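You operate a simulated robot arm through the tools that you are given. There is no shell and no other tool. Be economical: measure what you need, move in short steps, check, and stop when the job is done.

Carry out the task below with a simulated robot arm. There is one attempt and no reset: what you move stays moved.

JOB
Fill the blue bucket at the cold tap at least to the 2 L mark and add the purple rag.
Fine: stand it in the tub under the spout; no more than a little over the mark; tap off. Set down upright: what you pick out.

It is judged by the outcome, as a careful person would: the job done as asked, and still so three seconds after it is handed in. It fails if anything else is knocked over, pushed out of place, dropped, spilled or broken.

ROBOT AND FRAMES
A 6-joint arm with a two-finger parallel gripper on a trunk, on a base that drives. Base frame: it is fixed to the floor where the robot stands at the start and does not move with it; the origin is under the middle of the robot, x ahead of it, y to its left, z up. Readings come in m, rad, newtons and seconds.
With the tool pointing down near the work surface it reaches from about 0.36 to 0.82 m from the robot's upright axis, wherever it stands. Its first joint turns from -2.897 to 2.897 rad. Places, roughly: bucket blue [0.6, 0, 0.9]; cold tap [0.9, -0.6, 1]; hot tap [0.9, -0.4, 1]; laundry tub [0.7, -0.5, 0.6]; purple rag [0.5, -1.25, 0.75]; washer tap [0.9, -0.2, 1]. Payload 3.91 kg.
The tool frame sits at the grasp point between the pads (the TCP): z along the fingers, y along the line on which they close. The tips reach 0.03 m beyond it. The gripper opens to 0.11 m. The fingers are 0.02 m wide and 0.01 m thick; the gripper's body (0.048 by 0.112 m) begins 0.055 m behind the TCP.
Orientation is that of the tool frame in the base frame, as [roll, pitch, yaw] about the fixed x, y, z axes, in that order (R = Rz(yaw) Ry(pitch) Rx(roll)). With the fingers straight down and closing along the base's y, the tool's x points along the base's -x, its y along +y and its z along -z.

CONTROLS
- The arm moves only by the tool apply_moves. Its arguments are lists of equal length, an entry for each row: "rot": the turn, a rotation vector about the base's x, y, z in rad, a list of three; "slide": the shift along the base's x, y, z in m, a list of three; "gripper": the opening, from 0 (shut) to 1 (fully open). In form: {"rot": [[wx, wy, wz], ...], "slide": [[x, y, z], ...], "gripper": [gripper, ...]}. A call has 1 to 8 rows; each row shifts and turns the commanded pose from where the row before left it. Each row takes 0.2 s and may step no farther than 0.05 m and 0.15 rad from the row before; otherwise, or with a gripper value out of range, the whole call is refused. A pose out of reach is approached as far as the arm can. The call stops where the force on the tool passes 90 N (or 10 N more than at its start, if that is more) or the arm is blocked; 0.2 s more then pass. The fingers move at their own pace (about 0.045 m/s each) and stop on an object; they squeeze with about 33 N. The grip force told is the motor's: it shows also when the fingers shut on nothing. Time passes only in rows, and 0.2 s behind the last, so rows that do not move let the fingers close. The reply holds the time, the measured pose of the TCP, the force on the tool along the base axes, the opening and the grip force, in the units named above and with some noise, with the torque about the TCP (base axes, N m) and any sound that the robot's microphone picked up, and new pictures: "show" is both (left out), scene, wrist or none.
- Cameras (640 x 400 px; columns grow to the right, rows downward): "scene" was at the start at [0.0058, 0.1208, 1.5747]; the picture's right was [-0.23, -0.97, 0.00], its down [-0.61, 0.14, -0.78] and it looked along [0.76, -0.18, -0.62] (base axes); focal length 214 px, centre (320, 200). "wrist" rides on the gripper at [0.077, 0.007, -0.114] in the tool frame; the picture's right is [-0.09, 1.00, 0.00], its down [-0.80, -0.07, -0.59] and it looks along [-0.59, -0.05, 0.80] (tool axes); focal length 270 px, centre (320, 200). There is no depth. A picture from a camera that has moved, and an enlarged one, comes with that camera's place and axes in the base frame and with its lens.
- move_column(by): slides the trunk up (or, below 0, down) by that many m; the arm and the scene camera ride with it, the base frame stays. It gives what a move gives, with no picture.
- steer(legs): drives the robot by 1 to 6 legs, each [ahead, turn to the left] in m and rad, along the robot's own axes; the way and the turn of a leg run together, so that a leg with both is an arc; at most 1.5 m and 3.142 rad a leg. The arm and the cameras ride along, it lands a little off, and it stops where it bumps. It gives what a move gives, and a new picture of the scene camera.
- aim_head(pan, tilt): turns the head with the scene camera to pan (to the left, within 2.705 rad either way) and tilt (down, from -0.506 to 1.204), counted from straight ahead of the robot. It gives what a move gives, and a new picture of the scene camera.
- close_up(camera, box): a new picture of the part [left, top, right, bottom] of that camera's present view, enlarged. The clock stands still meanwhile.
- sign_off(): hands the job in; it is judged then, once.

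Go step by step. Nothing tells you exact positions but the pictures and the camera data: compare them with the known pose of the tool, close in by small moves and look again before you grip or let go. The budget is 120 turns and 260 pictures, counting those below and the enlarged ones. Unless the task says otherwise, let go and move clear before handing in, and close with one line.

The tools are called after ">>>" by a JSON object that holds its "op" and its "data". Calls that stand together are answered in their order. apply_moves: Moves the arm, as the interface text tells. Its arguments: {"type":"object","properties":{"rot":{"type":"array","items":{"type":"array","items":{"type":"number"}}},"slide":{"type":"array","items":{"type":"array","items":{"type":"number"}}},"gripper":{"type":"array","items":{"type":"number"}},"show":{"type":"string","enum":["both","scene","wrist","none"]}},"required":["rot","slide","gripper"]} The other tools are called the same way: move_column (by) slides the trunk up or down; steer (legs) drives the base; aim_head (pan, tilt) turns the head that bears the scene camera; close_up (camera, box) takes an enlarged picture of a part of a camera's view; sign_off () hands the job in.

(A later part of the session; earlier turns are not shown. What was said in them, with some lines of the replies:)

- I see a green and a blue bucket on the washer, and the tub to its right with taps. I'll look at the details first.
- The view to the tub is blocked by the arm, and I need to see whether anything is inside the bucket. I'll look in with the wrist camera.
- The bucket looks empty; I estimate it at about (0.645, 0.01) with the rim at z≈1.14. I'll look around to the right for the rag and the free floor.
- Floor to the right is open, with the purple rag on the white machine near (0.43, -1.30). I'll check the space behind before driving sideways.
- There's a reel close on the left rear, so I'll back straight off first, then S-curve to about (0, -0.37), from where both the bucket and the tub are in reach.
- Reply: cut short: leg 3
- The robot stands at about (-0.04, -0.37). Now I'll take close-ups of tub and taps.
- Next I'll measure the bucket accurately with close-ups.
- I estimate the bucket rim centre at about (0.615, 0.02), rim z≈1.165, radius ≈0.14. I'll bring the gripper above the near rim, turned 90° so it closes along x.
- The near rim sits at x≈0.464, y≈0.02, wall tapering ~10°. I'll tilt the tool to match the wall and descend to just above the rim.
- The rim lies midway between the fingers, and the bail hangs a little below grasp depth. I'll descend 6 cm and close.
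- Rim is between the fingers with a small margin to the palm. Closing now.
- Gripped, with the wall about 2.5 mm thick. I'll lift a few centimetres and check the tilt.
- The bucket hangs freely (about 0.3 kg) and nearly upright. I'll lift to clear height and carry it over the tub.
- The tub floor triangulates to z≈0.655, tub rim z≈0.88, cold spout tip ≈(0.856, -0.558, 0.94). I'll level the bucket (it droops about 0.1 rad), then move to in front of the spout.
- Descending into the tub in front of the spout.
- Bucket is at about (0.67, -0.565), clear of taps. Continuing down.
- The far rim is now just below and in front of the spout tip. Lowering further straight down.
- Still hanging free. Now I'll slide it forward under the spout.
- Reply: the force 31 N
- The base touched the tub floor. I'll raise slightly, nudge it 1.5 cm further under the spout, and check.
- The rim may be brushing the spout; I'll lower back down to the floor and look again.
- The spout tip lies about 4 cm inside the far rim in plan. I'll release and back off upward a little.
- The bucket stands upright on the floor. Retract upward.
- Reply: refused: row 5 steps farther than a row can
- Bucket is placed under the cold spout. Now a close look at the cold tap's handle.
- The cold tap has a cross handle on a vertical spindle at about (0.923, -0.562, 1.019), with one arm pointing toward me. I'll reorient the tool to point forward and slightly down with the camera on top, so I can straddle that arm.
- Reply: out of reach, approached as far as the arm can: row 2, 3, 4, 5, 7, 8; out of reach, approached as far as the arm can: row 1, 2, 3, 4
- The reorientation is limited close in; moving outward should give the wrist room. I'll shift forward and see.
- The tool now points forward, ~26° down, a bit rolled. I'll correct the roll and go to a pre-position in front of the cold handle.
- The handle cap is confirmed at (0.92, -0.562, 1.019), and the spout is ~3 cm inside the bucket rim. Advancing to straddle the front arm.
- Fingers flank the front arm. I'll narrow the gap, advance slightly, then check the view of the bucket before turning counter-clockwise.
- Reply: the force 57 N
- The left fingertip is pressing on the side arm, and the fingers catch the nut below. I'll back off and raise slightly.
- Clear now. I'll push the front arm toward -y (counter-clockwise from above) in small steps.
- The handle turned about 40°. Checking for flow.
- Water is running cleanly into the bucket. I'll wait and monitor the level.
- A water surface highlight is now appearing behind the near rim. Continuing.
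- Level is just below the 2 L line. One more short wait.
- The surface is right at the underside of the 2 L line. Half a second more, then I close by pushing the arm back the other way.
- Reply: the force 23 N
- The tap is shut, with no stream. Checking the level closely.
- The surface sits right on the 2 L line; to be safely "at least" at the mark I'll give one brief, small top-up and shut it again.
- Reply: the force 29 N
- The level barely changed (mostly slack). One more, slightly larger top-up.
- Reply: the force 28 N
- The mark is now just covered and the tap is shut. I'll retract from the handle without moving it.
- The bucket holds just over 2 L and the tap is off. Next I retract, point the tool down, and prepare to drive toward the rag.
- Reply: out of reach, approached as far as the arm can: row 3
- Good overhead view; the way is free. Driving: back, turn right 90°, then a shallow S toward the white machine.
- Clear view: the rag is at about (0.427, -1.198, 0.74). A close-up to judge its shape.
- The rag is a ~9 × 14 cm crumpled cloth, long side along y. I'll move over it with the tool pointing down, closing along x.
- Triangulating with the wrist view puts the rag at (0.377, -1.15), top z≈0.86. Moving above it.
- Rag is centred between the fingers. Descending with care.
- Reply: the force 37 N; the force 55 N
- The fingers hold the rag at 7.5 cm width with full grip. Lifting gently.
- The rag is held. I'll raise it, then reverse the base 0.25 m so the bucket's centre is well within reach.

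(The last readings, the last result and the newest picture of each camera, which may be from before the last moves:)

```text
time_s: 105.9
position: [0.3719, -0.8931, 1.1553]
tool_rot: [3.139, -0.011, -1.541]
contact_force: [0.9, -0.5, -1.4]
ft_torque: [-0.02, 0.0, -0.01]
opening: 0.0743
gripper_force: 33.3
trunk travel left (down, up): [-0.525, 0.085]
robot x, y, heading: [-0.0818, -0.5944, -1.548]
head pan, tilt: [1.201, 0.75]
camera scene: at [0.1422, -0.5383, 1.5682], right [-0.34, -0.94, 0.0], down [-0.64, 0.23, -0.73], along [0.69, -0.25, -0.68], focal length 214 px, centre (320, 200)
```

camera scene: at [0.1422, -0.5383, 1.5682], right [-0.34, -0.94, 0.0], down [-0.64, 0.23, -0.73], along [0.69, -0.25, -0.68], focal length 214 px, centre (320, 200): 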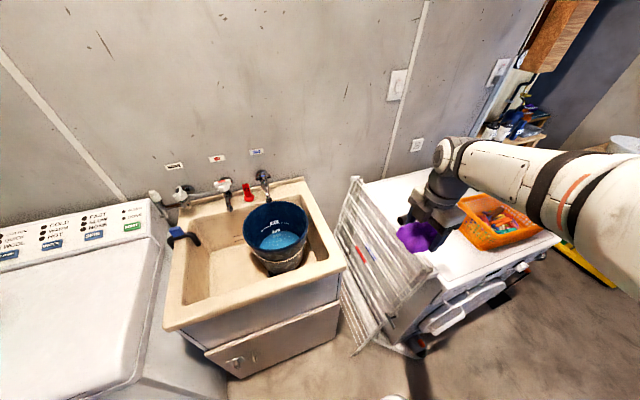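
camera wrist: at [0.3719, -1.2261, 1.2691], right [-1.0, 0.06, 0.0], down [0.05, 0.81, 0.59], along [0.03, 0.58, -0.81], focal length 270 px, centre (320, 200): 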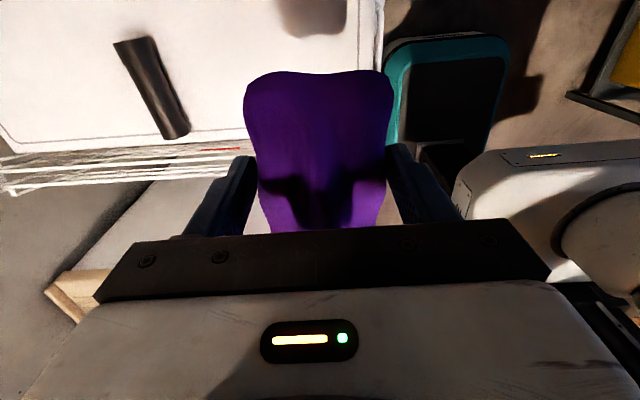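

The bucket rim centre is confirmed at about (0.745, -0.56). Carrying the rag over it.

>>> {"op": "apply_moves", "data": {"rot": [[0, 0, 0], [0, 0, 0], [0, 0, 0], [0, 0, 0], [0, 0, 0], [0, 0, 0], [0, 0, 0], [0, 0, 0]], "slide": [[0.034, 0.033, 0], [0.034, 0.033, 0], [0.034, 0.033, 0], [0.034, 0.033, 0], [0.034, 0.033, 0], [0.034, 0.033, 0], [0.034, 0.033, 0], [0.034, 0.033, 0]], "gripper": [0, 0, 0, 0, 0, 0, 0, 0], "show": "none"}}

>>> {"op": "apply_moves", "data": {"rot": [[0, 0, 0], [0, 0, 0], [0, 0, 0]], "slide": [[0.034, 0.033, 0], [0.034, 0.033, -0.01], [0, 0, -0.02]], "gripper": [0, 0, 0]}}

```text
time_s: 107.7
position: [0.6465, -0.6265, 1.153]
tool_rot: [3.131, -0.014, -1.542]
contact_force: [0.3, 0.0, -0.1]
ft_torque: [0.0, 0.01, -0.03]
opening: 0.0746
gripper_force: 33.1
trunk travel left (down, up): [-0.525, 0.085]
robot x, y, heading: [-0.0823, -0.5924, -1.546]
head pan, tilt: [1.201, 0.75]
```

```text
time_s: 108.5
position: [0.6516, -0.576, 1.1083]
tool_rot: [3.139, -0.012, -1.541]
contact_force: [0.3, -1.1, -0.4]
ft_torque: [0.01, 0.02, 0.02]
opening: 0.0743
gripper_force: 32.7
out of reach, approached as far as the arm can: row 1, 2
trunk travel left (down, up): [-0.525, 0.085]
robot x, y, heading: [-0.0846, -0.5903, -1.551]
head pan, tilt: [1.201, 0.75]
camera scene: at [0.1419, -0.5387, 1.5683], right [-0.34, -0.94, 0.0], down [-0.64, 0.23, -0.73], along [0.69, -0.25, -0.68], focal length 214 px, centre (320, 200)
camera wrist: at [0.6463, -0.6525, 1.223], right [-1.0, 0.06, 0.0], down [0.05, 0.81, 0.59], along [0.03, 0.58, -0.81], focal length 270 px, centre (320, 200)
```

scene: 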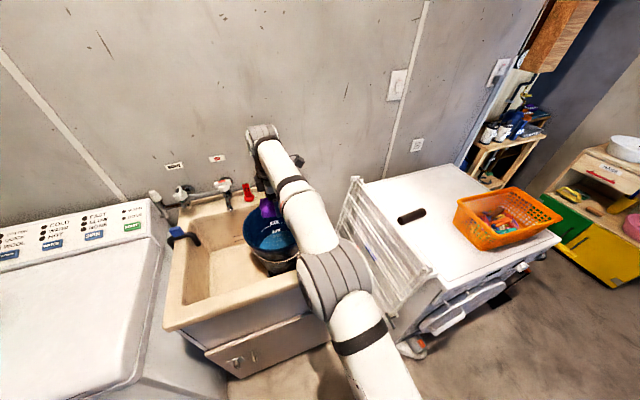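
wrist: 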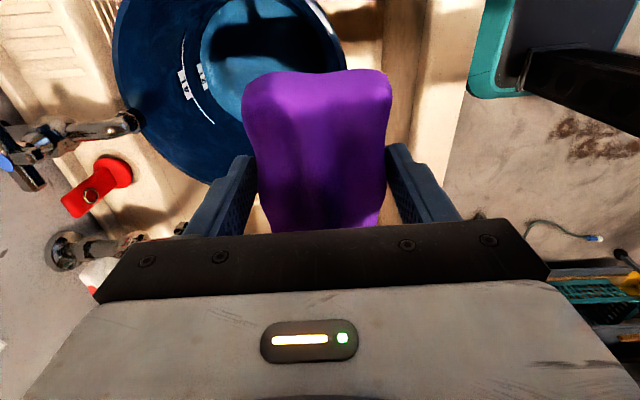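

Reach is limited this high; it grows as the tool gets lower. I'll go down to z≈0.98 (still above the rim) and extend.

>>> {"op": "apply_moves", "data": {"rot": [[0, 0, 0], [0, 0, 0], [0, 0, 0], [0, 0, 0], [0, 0, 0], [0, 0, 0]], "slide": [[0, 0.003, -0.035], [0, 0.003, -0.035], [0.01, 0.003, -0.035], [0.02, 0, -0.02], [0.02, 0, 0], [0.02, 0, 0]], "gripper": [0, 0, 0, 0, 0, 0]}}

>>> {"op": "close_up", "data": {"camera": "scene", "box": [200, 150, 360, 290]}}

```text
time_s: 109.9
position: [0.6816, -0.5661, 0.9815]
tool_rot: [3.139, -0.009, -1.54]
contact_force: [0.1, -0.1, -0.7]
ft_torque: [-0.04, 0.04, 0.0]
opening: 0.0744
gripper_force: 33.3
out of reach, approached as far as the arm can: row 5, 6
trunk travel left (down, up): [-0.525, 0.085]
robot x, y, heading: [-0.0829, -0.5928, -1.545]
head pan, tilt: [1.201, 0.75]
camera scene: at [0.1424, -0.5381, 1.5682], right [-0.34, -0.94, 0.0], down [-0.64, 0.23, -0.73], along [0.69, -0.25, -0.68], focal length 214 px, centre (320, 200)
camera wrist: at [0.6774, -0.6424, 1.0966], right [-1.0, 0.06, 0.0], down [0.05, 0.81, 0.59], along [0.03, 0.58, -0.81], focal length 270 px, centre (320, 200)
```

scene: 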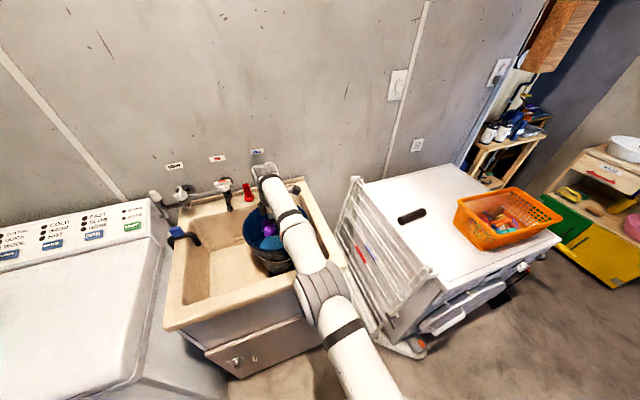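
wrist: 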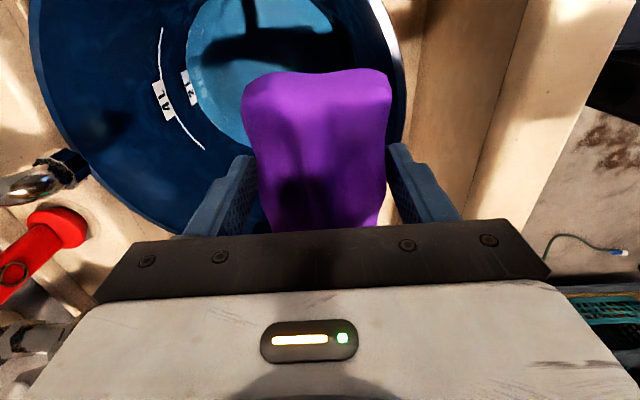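

```text
2.86 times, centred on (280, 220) of scene
camera zoom: at [0.1424, -0.5381, 1.5682], right [-0.34, -0.94, 0.0], down [-0.64, 0.23, -0.73], along [0.69, -0.25, -0.68], focal length 613 px, centre (434, 143)
```

zoom: 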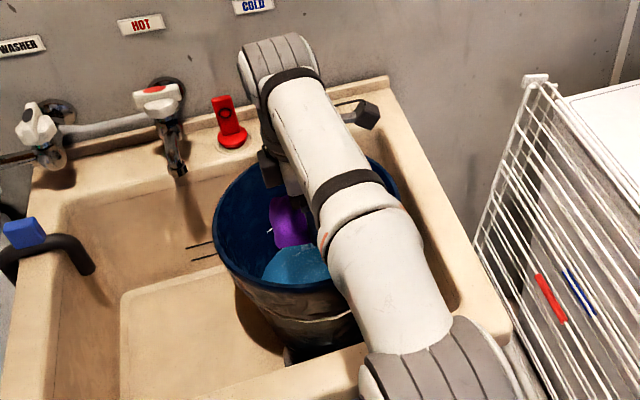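

Rag is over the opening. I'll descend a bit more while extending toward the bucket's centre.

>>> {"op": "apply_moves", "data": {"rot": [[0, 0, 0], [0, 0, 0], [0, 0, 0], [0, 0, 0]], "slide": [[0.005, 0.001, -0.02], [0.01, 0.001, -0.02], [0.01, 0, -0.01], [0.01, 0, 0]], "gripper": [0, 0, 0, 0]}}

>>> {"op": "close_up", "data": {"camera": "scene", "box": [220, 160, 340, 280]}}

```text
time_s: 110.9
position: [0.6849, -0.5676, 0.9297]
tool_rot: [3.138, -0.011, -1.541]
contact_force: [0.5, 0.4, -0.8]
ft_torque: [0.04, 0.01, 0.01]
opening: 0.0743
gripper_force: 32.3
out of reach, approached as far as the arm can: row 1, 2, 3, 4
trunk travel left (down, up): [-0.525, 0.085]
robot x, y, heading: [-0.0814, -0.5909, -1.544]
head pan, tilt: [1.201, 0.75]
camera scene: at [0.1422, -0.538, 1.5682], right [-0.34, -0.94, 0.0], down [-0.64, 0.23, -0.73], along [0.69, -0.25, -0.68], focal length 214 px, centre (320, 200)
camera wrist: at [0.681, -0.6427, 1.0443], right [-1.0, 0.06, 0.0], down [0.05, 0.81, 0.59], along [0.03, 0.58, -0.81], focal length 270 px, centre (320, 200)
```

scene: 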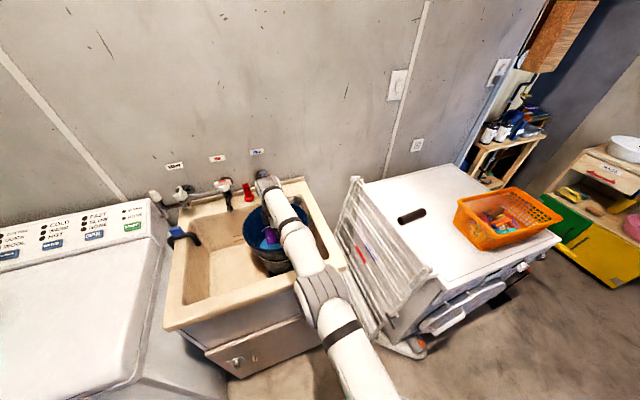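
wrist: 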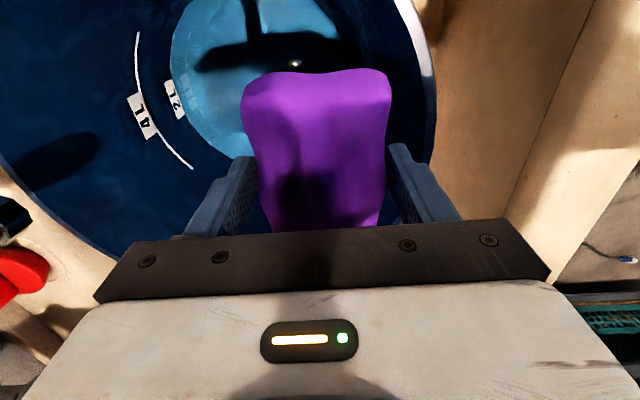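

```text
3.33 times, centred on (280, 220) of scene
camera zoom: at [0.1422, -0.538, 1.5682], right [-0.34, -0.94, 0.0], down [-0.64, 0.23, -0.73], along [0.69, -0.25, -0.68], focal length 715 px, centre (453, 133)
```

zoom: 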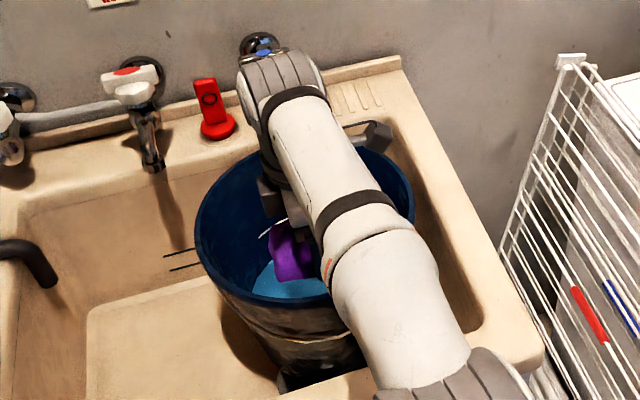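

Good position, with the rag inside the rim. I'll lower 5 cm more, then release with a small opening.

>>> {"op": "apply_moves", "data": {"rot": [[0, 0, 0], [0, 0, 0], [0, 0, 0], [0, 0, 0]], "slide": [[0, 0, -0.02], [0, 0, -0.02], [0, 0, -0.015], [0, 0, 0]], "gripper": [0, 0, 0, 0]}}

```text
time_s: 111.9
position: [0.6865, -0.5662, 0.8761]
tool_rot: [3.138, -0.011, -1.542]
contact_force: [-0.9, 0.3, -1.0]
ft_torque: [-0.01, -0.03, -0.02]
opening: 0.0738
gripper_force: 32.6
trunk travel left (down, up): [-0.525, 0.085]
robot x, y, heading: [-0.083, -0.5928, -1.548]
head pan, tilt: [1.201, 0.75]
camera scene: at [0.1424, -0.538, 1.5682], right [-0.34, -0.94, 0.0], down [-0.64, 0.23, -0.73], along [0.69, -0.25, -0.68], focal length 214 px, centre (320, 200)
camera wrist: at [0.6815, -0.6427, 0.9911], right [-1.0, 0.06, 0.0], down [0.05, 0.81, 0.59], along [0.03, 0.58, -0.81], focal length 270 px, centre (320, 200)
```

scene: 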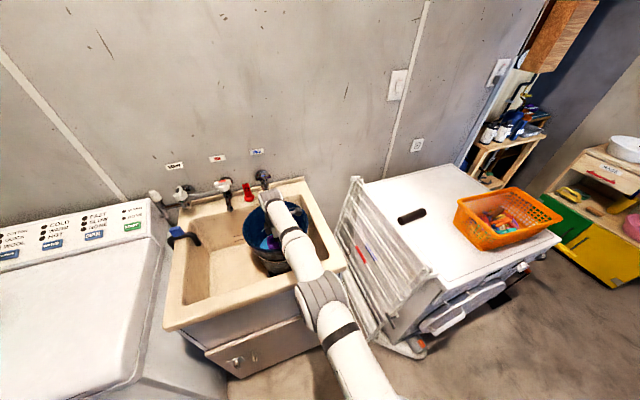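
wrist: 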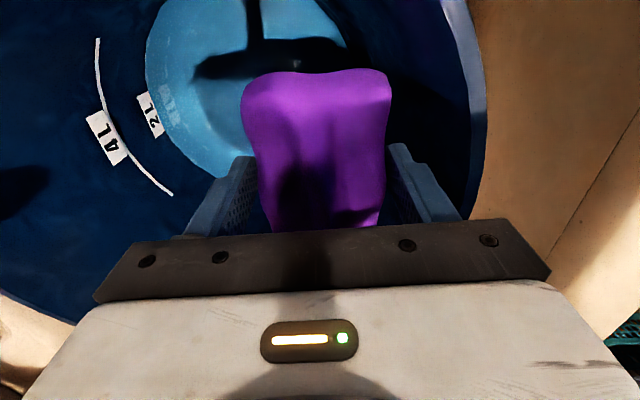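

>>> {"op": "apply_moves", "data": {"rot": [[0, 0, 0], [0, 0, 0], [0, 0, 0], [0, 0, 0], [0, 0, 0], [0, 0, 0]], "slide": [[0, 0, -0.015], [0, 0, -0.015], [0, 0, 0], [0, 0, 0], [0, 0, 0], [0, 0, 0]], "gripper": [0, 0, 0.75, 0.82, 0.82, 0.82]}}

```text
time_s: 113.3
position: [0.6847, -0.5664, 0.8453]
tool_rot: [3.138, -0.011, -1.543]
contact_force: [3.8, 0.7, 0.6]
ft_torque: [-0.04, 0.06, -0.01]
opening: 0.088
gripper_force: 0.0
trunk travel left (down, up): [-0.525, 0.085]
robot x, y, heading: [-0.0813, -0.5931, -1.547]
head pan, tilt: [1.201, 0.75]
camera scene: at [0.1426, -0.538, 1.5681], right [-0.34, -0.94, 0.0], down [-0.64, 0.23, -0.73], along [0.69, -0.25, -0.68], focal length 214 px, centre (320, 200)
camera wrist: at [0.6809, -0.6423, 0.96], right [-1.0, 0.06, 0.0], down [0.05, 0.81, 0.59], along [0.03, 0.58, -0.81], focal length 270 px, centre (320, 200)
```

scene: 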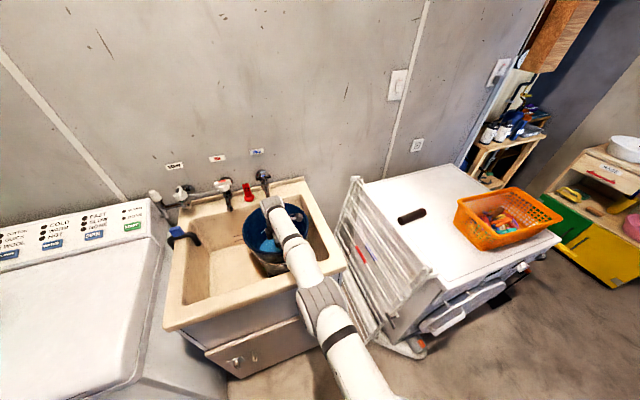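
wrist: 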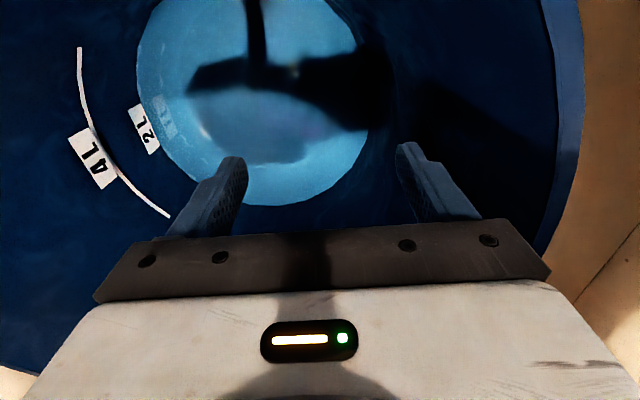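

The rag is released into the water. I'll raise straight up and check.

>>> {"op": "apply_moves", "data": {"rot": [[0, 0, 0], [0, 0, 0], [0, 0, 0], [0, 0, 0], [0, 0, 0], [0, 0, 0], [0, 0, 0], [0, 0, 0]], "slide": [[0, 0, 0.03], [0, 0, 0.04], [0, 0, 0.04], [-0.01, 0, 0.04], [-0.02, 0, 0.04], [-0.03, -0.01, 0.035], [-0.03, -0.01, 0.03], [-0.03, -0.01, 0.03]], "gripper": [0.82, 0.82, 0.82, 0.82, 0.82, 0.82, 0.82, 0.82]}}

>>> {"op": "close_up", "data": {"camera": "wrist", "box": [0, 0, 400, 240]}}

```text
time_s: 115.1
position: [0.5635, -0.5945, 1.1314]
tool_rot: [3.139, -0.011, -1.541]
contact_force: [0.1, -0.3, 0.5]
ft_torque: [0.02, -0.03, 0.0]
opening: 0.0903
gripper_force: 0.1
trunk travel left (down, up): [-0.525, 0.085]
robot x, y, heading: [-0.0841, -0.5942, -1.551]
head pan, tilt: [1.201, 0.75]
camera scene: at [0.1412, -0.5382, 1.5683], right [-0.34, -0.94, 0.0], down [-0.64, 0.23, -0.73], along [0.69, -0.25, -0.68], focal length 214 px, centre (320, 200)
camera wrist: at [0.5592, -0.6712, 1.246], right [-1.0, 0.06, 0.0], down [0.05, 0.81, 0.59], along [0.03, 0.58, -0.81], focal length 270 px, centre (320, 200)
```

scene: 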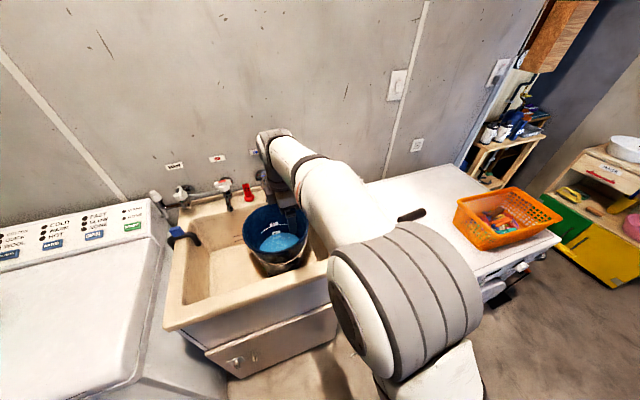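
wrist: 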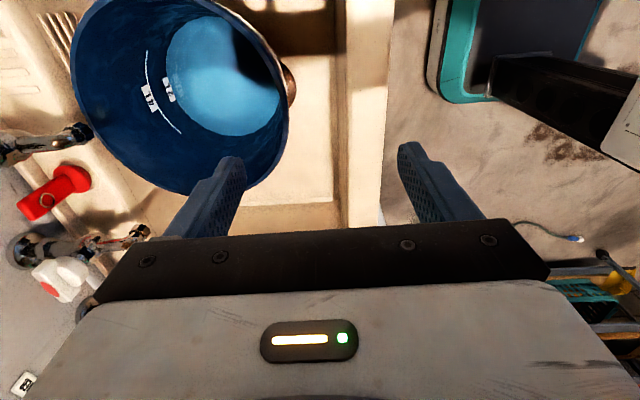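

```text
1.60 times, centred on (200, 120) of wrist
camera zoom: at [0.5592, -0.6712, 1.246], right [-1.0, 0.06, 0.0], down [0.05, 0.81, 0.59], along [0.03, 0.58, -0.81], focal length 432 px, centre (512, 328)
```

zoom: 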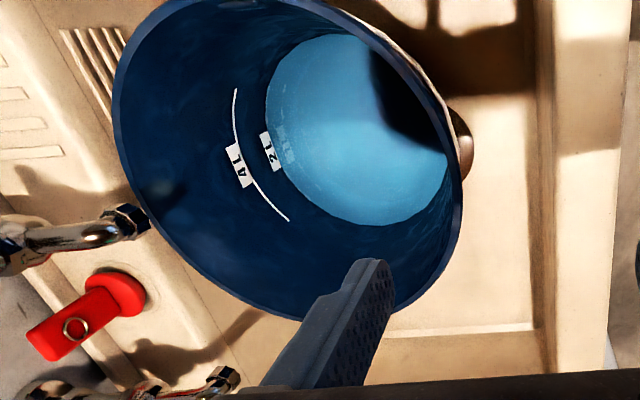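

The rag is submerged in the bucket. I'll move the arm clear and take a final look.

>>> {"op": "apply_moves", "data": {"rot": [[0, 0, 0], [0, 0, 0], [0, 0, 0], [0, 0, 0], [0, 0, 0], [0, 0, 0], [0, 0, 0], [0, 0, 0]], "slide": [[-0.03, -0.03, 0.02], [-0.03, -0.035, 0.01], [-0.02, -0.04, 0], [-0.02, -0.04, 0], [-0.02, -0.04, 0], [-0.02, -0.04, 0], [-0.02, -0.04, 0], [0, -0.04, 0]], "gripper": [0.82, 0.82, 0.82, 0.82, 0.82, 0.82, 0.82, 0.82], "show": "scene"}}

>>> {"op": "close_up", "data": {"camera": "scene", "box": [150, 150, 350, 290]}}

>>> {"op": "close_up", "data": {"camera": "scene", "box": [235, 195, 315, 260]}}

```text
time_s: 116.9
position: [0.4051, -0.9042, 1.16]
tool_rot: [3.138, -0.01, -1.542]
contact_force: [0.3, 0.6, -0.1]
ft_torque: [0.0, 0.02, 0.02]
opening: 0.0903
gripper_force: 0.1
trunk travel left (down, up): [-0.525, 0.085]
robot x, y, heading: [-0.0819, -0.5915, -1.547]
head pan, tilt: [1.201, 0.75]
camera scene: at [0.1423, -0.5391, 1.5682], right [-0.34, -0.94, 0.0], down [-0.64, 0.23, -0.73], along [0.69, -0.25, -0.68], focal length 214 px, centre (320, 200)
```

scene: 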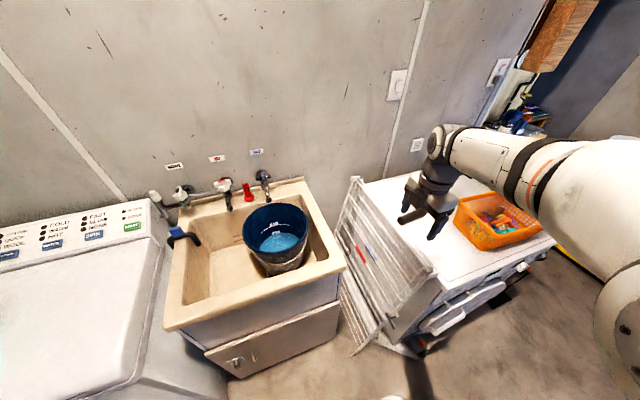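

```text
2.86 times, centred on (250, 220) of scene
camera zoom: at [0.1423, -0.5391, 1.5682], right [-0.34, -0.94, 0.0], down [-0.64, 0.23, -0.73], along [0.69, -0.25, -0.68], focal length 613 px, centre (520, 143)
```

zoom: 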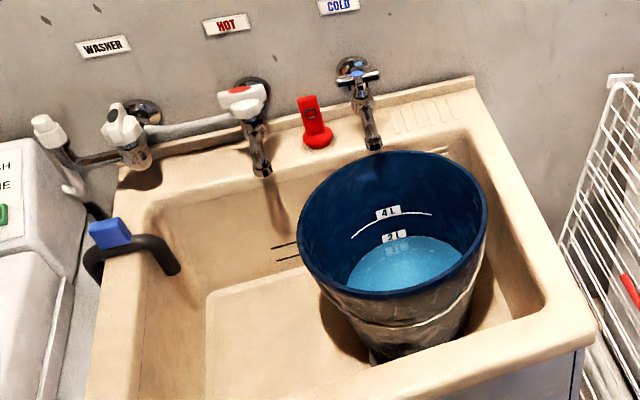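

```text
6.15 times, centred on (275, 228) of scene
camera zoom: at [0.1423, -0.5391, 1.5682], right [-0.34, -0.94, 0.0], down [-0.64, 0.23, -0.73], along [0.69, -0.25, -0.68], focal length 1320 px, centre (597, 31)
```

zoom: 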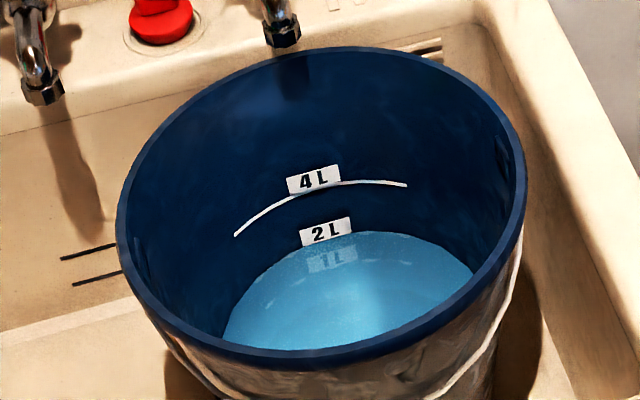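

Bucket, tap and level look right; I want to be sure the rag is really in there, so a tighter look at the water.

>>> {"op": "close_up", "data": {"camera": "scene", "box": [258, 222, 298, 242]}}

>>> {"op": "aim_head", "data": {"pan": 0.9, "tilt": 1.1}}

```text
16.00 times, centred on (278, 232) of scene
camera zoom: at [0.1423, -0.5391, 1.5682], right [-0.34, -0.94, 0.0], down [-0.64, 0.23, -0.73], along [0.69, -0.25, -0.68], focal length 3432 px, centre (992, -312)
```

zoom: 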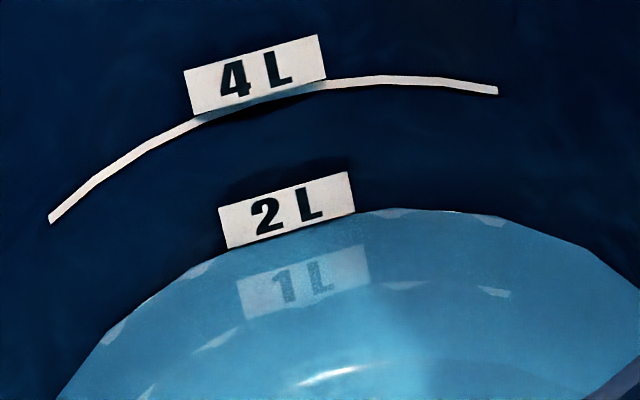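

```text
time_s: 117.7
position: [0.4052, -0.9021, 1.1612]
tool_rot: [3.136, -0.01, -1.541]
contact_force: [-0.4, 0.6, -0.4]
ft_torque: [0.02, 0.02, 0.0]
opening: 0.0903
gripper_force: 0.1
trunk travel left (down, up): [-0.525, 0.085]
robot x, y, heading: [-0.0831, -0.5901, -1.544]
head pan, tilt: [0.901, 1.1]
camera scene: at [0.1146, -0.548, 1.5425], right [-0.6, -0.8, 0.0], down [-0.71, 0.54, -0.45], along [0.36, -0.27, -0.89], focal length 214 px, centre (320, 200)
```

scene: 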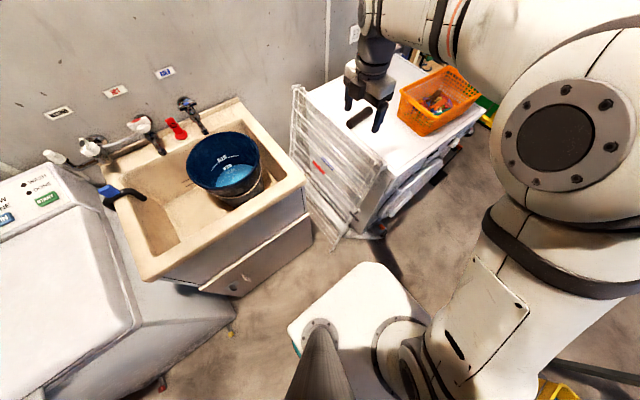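

The rag is nowhere outside and it was let go well inside the rim. The bucket stands upright under the cold spout, filled to the 2 L mark, the tap is shut, and the arm is clear.

>>> {"op": "sign_off", "data": {}}

```text
The job is handed in.
```

I handed the job in: the blue bucket is standing upright in the tub under the cold spout, filled to the 2 L line or slightly over. The purple rag is in the water and the cold tap is off. I couldn't see the rag under the water afterwards, but I let it go well inside the rim and it wasn't anywhere else in view.
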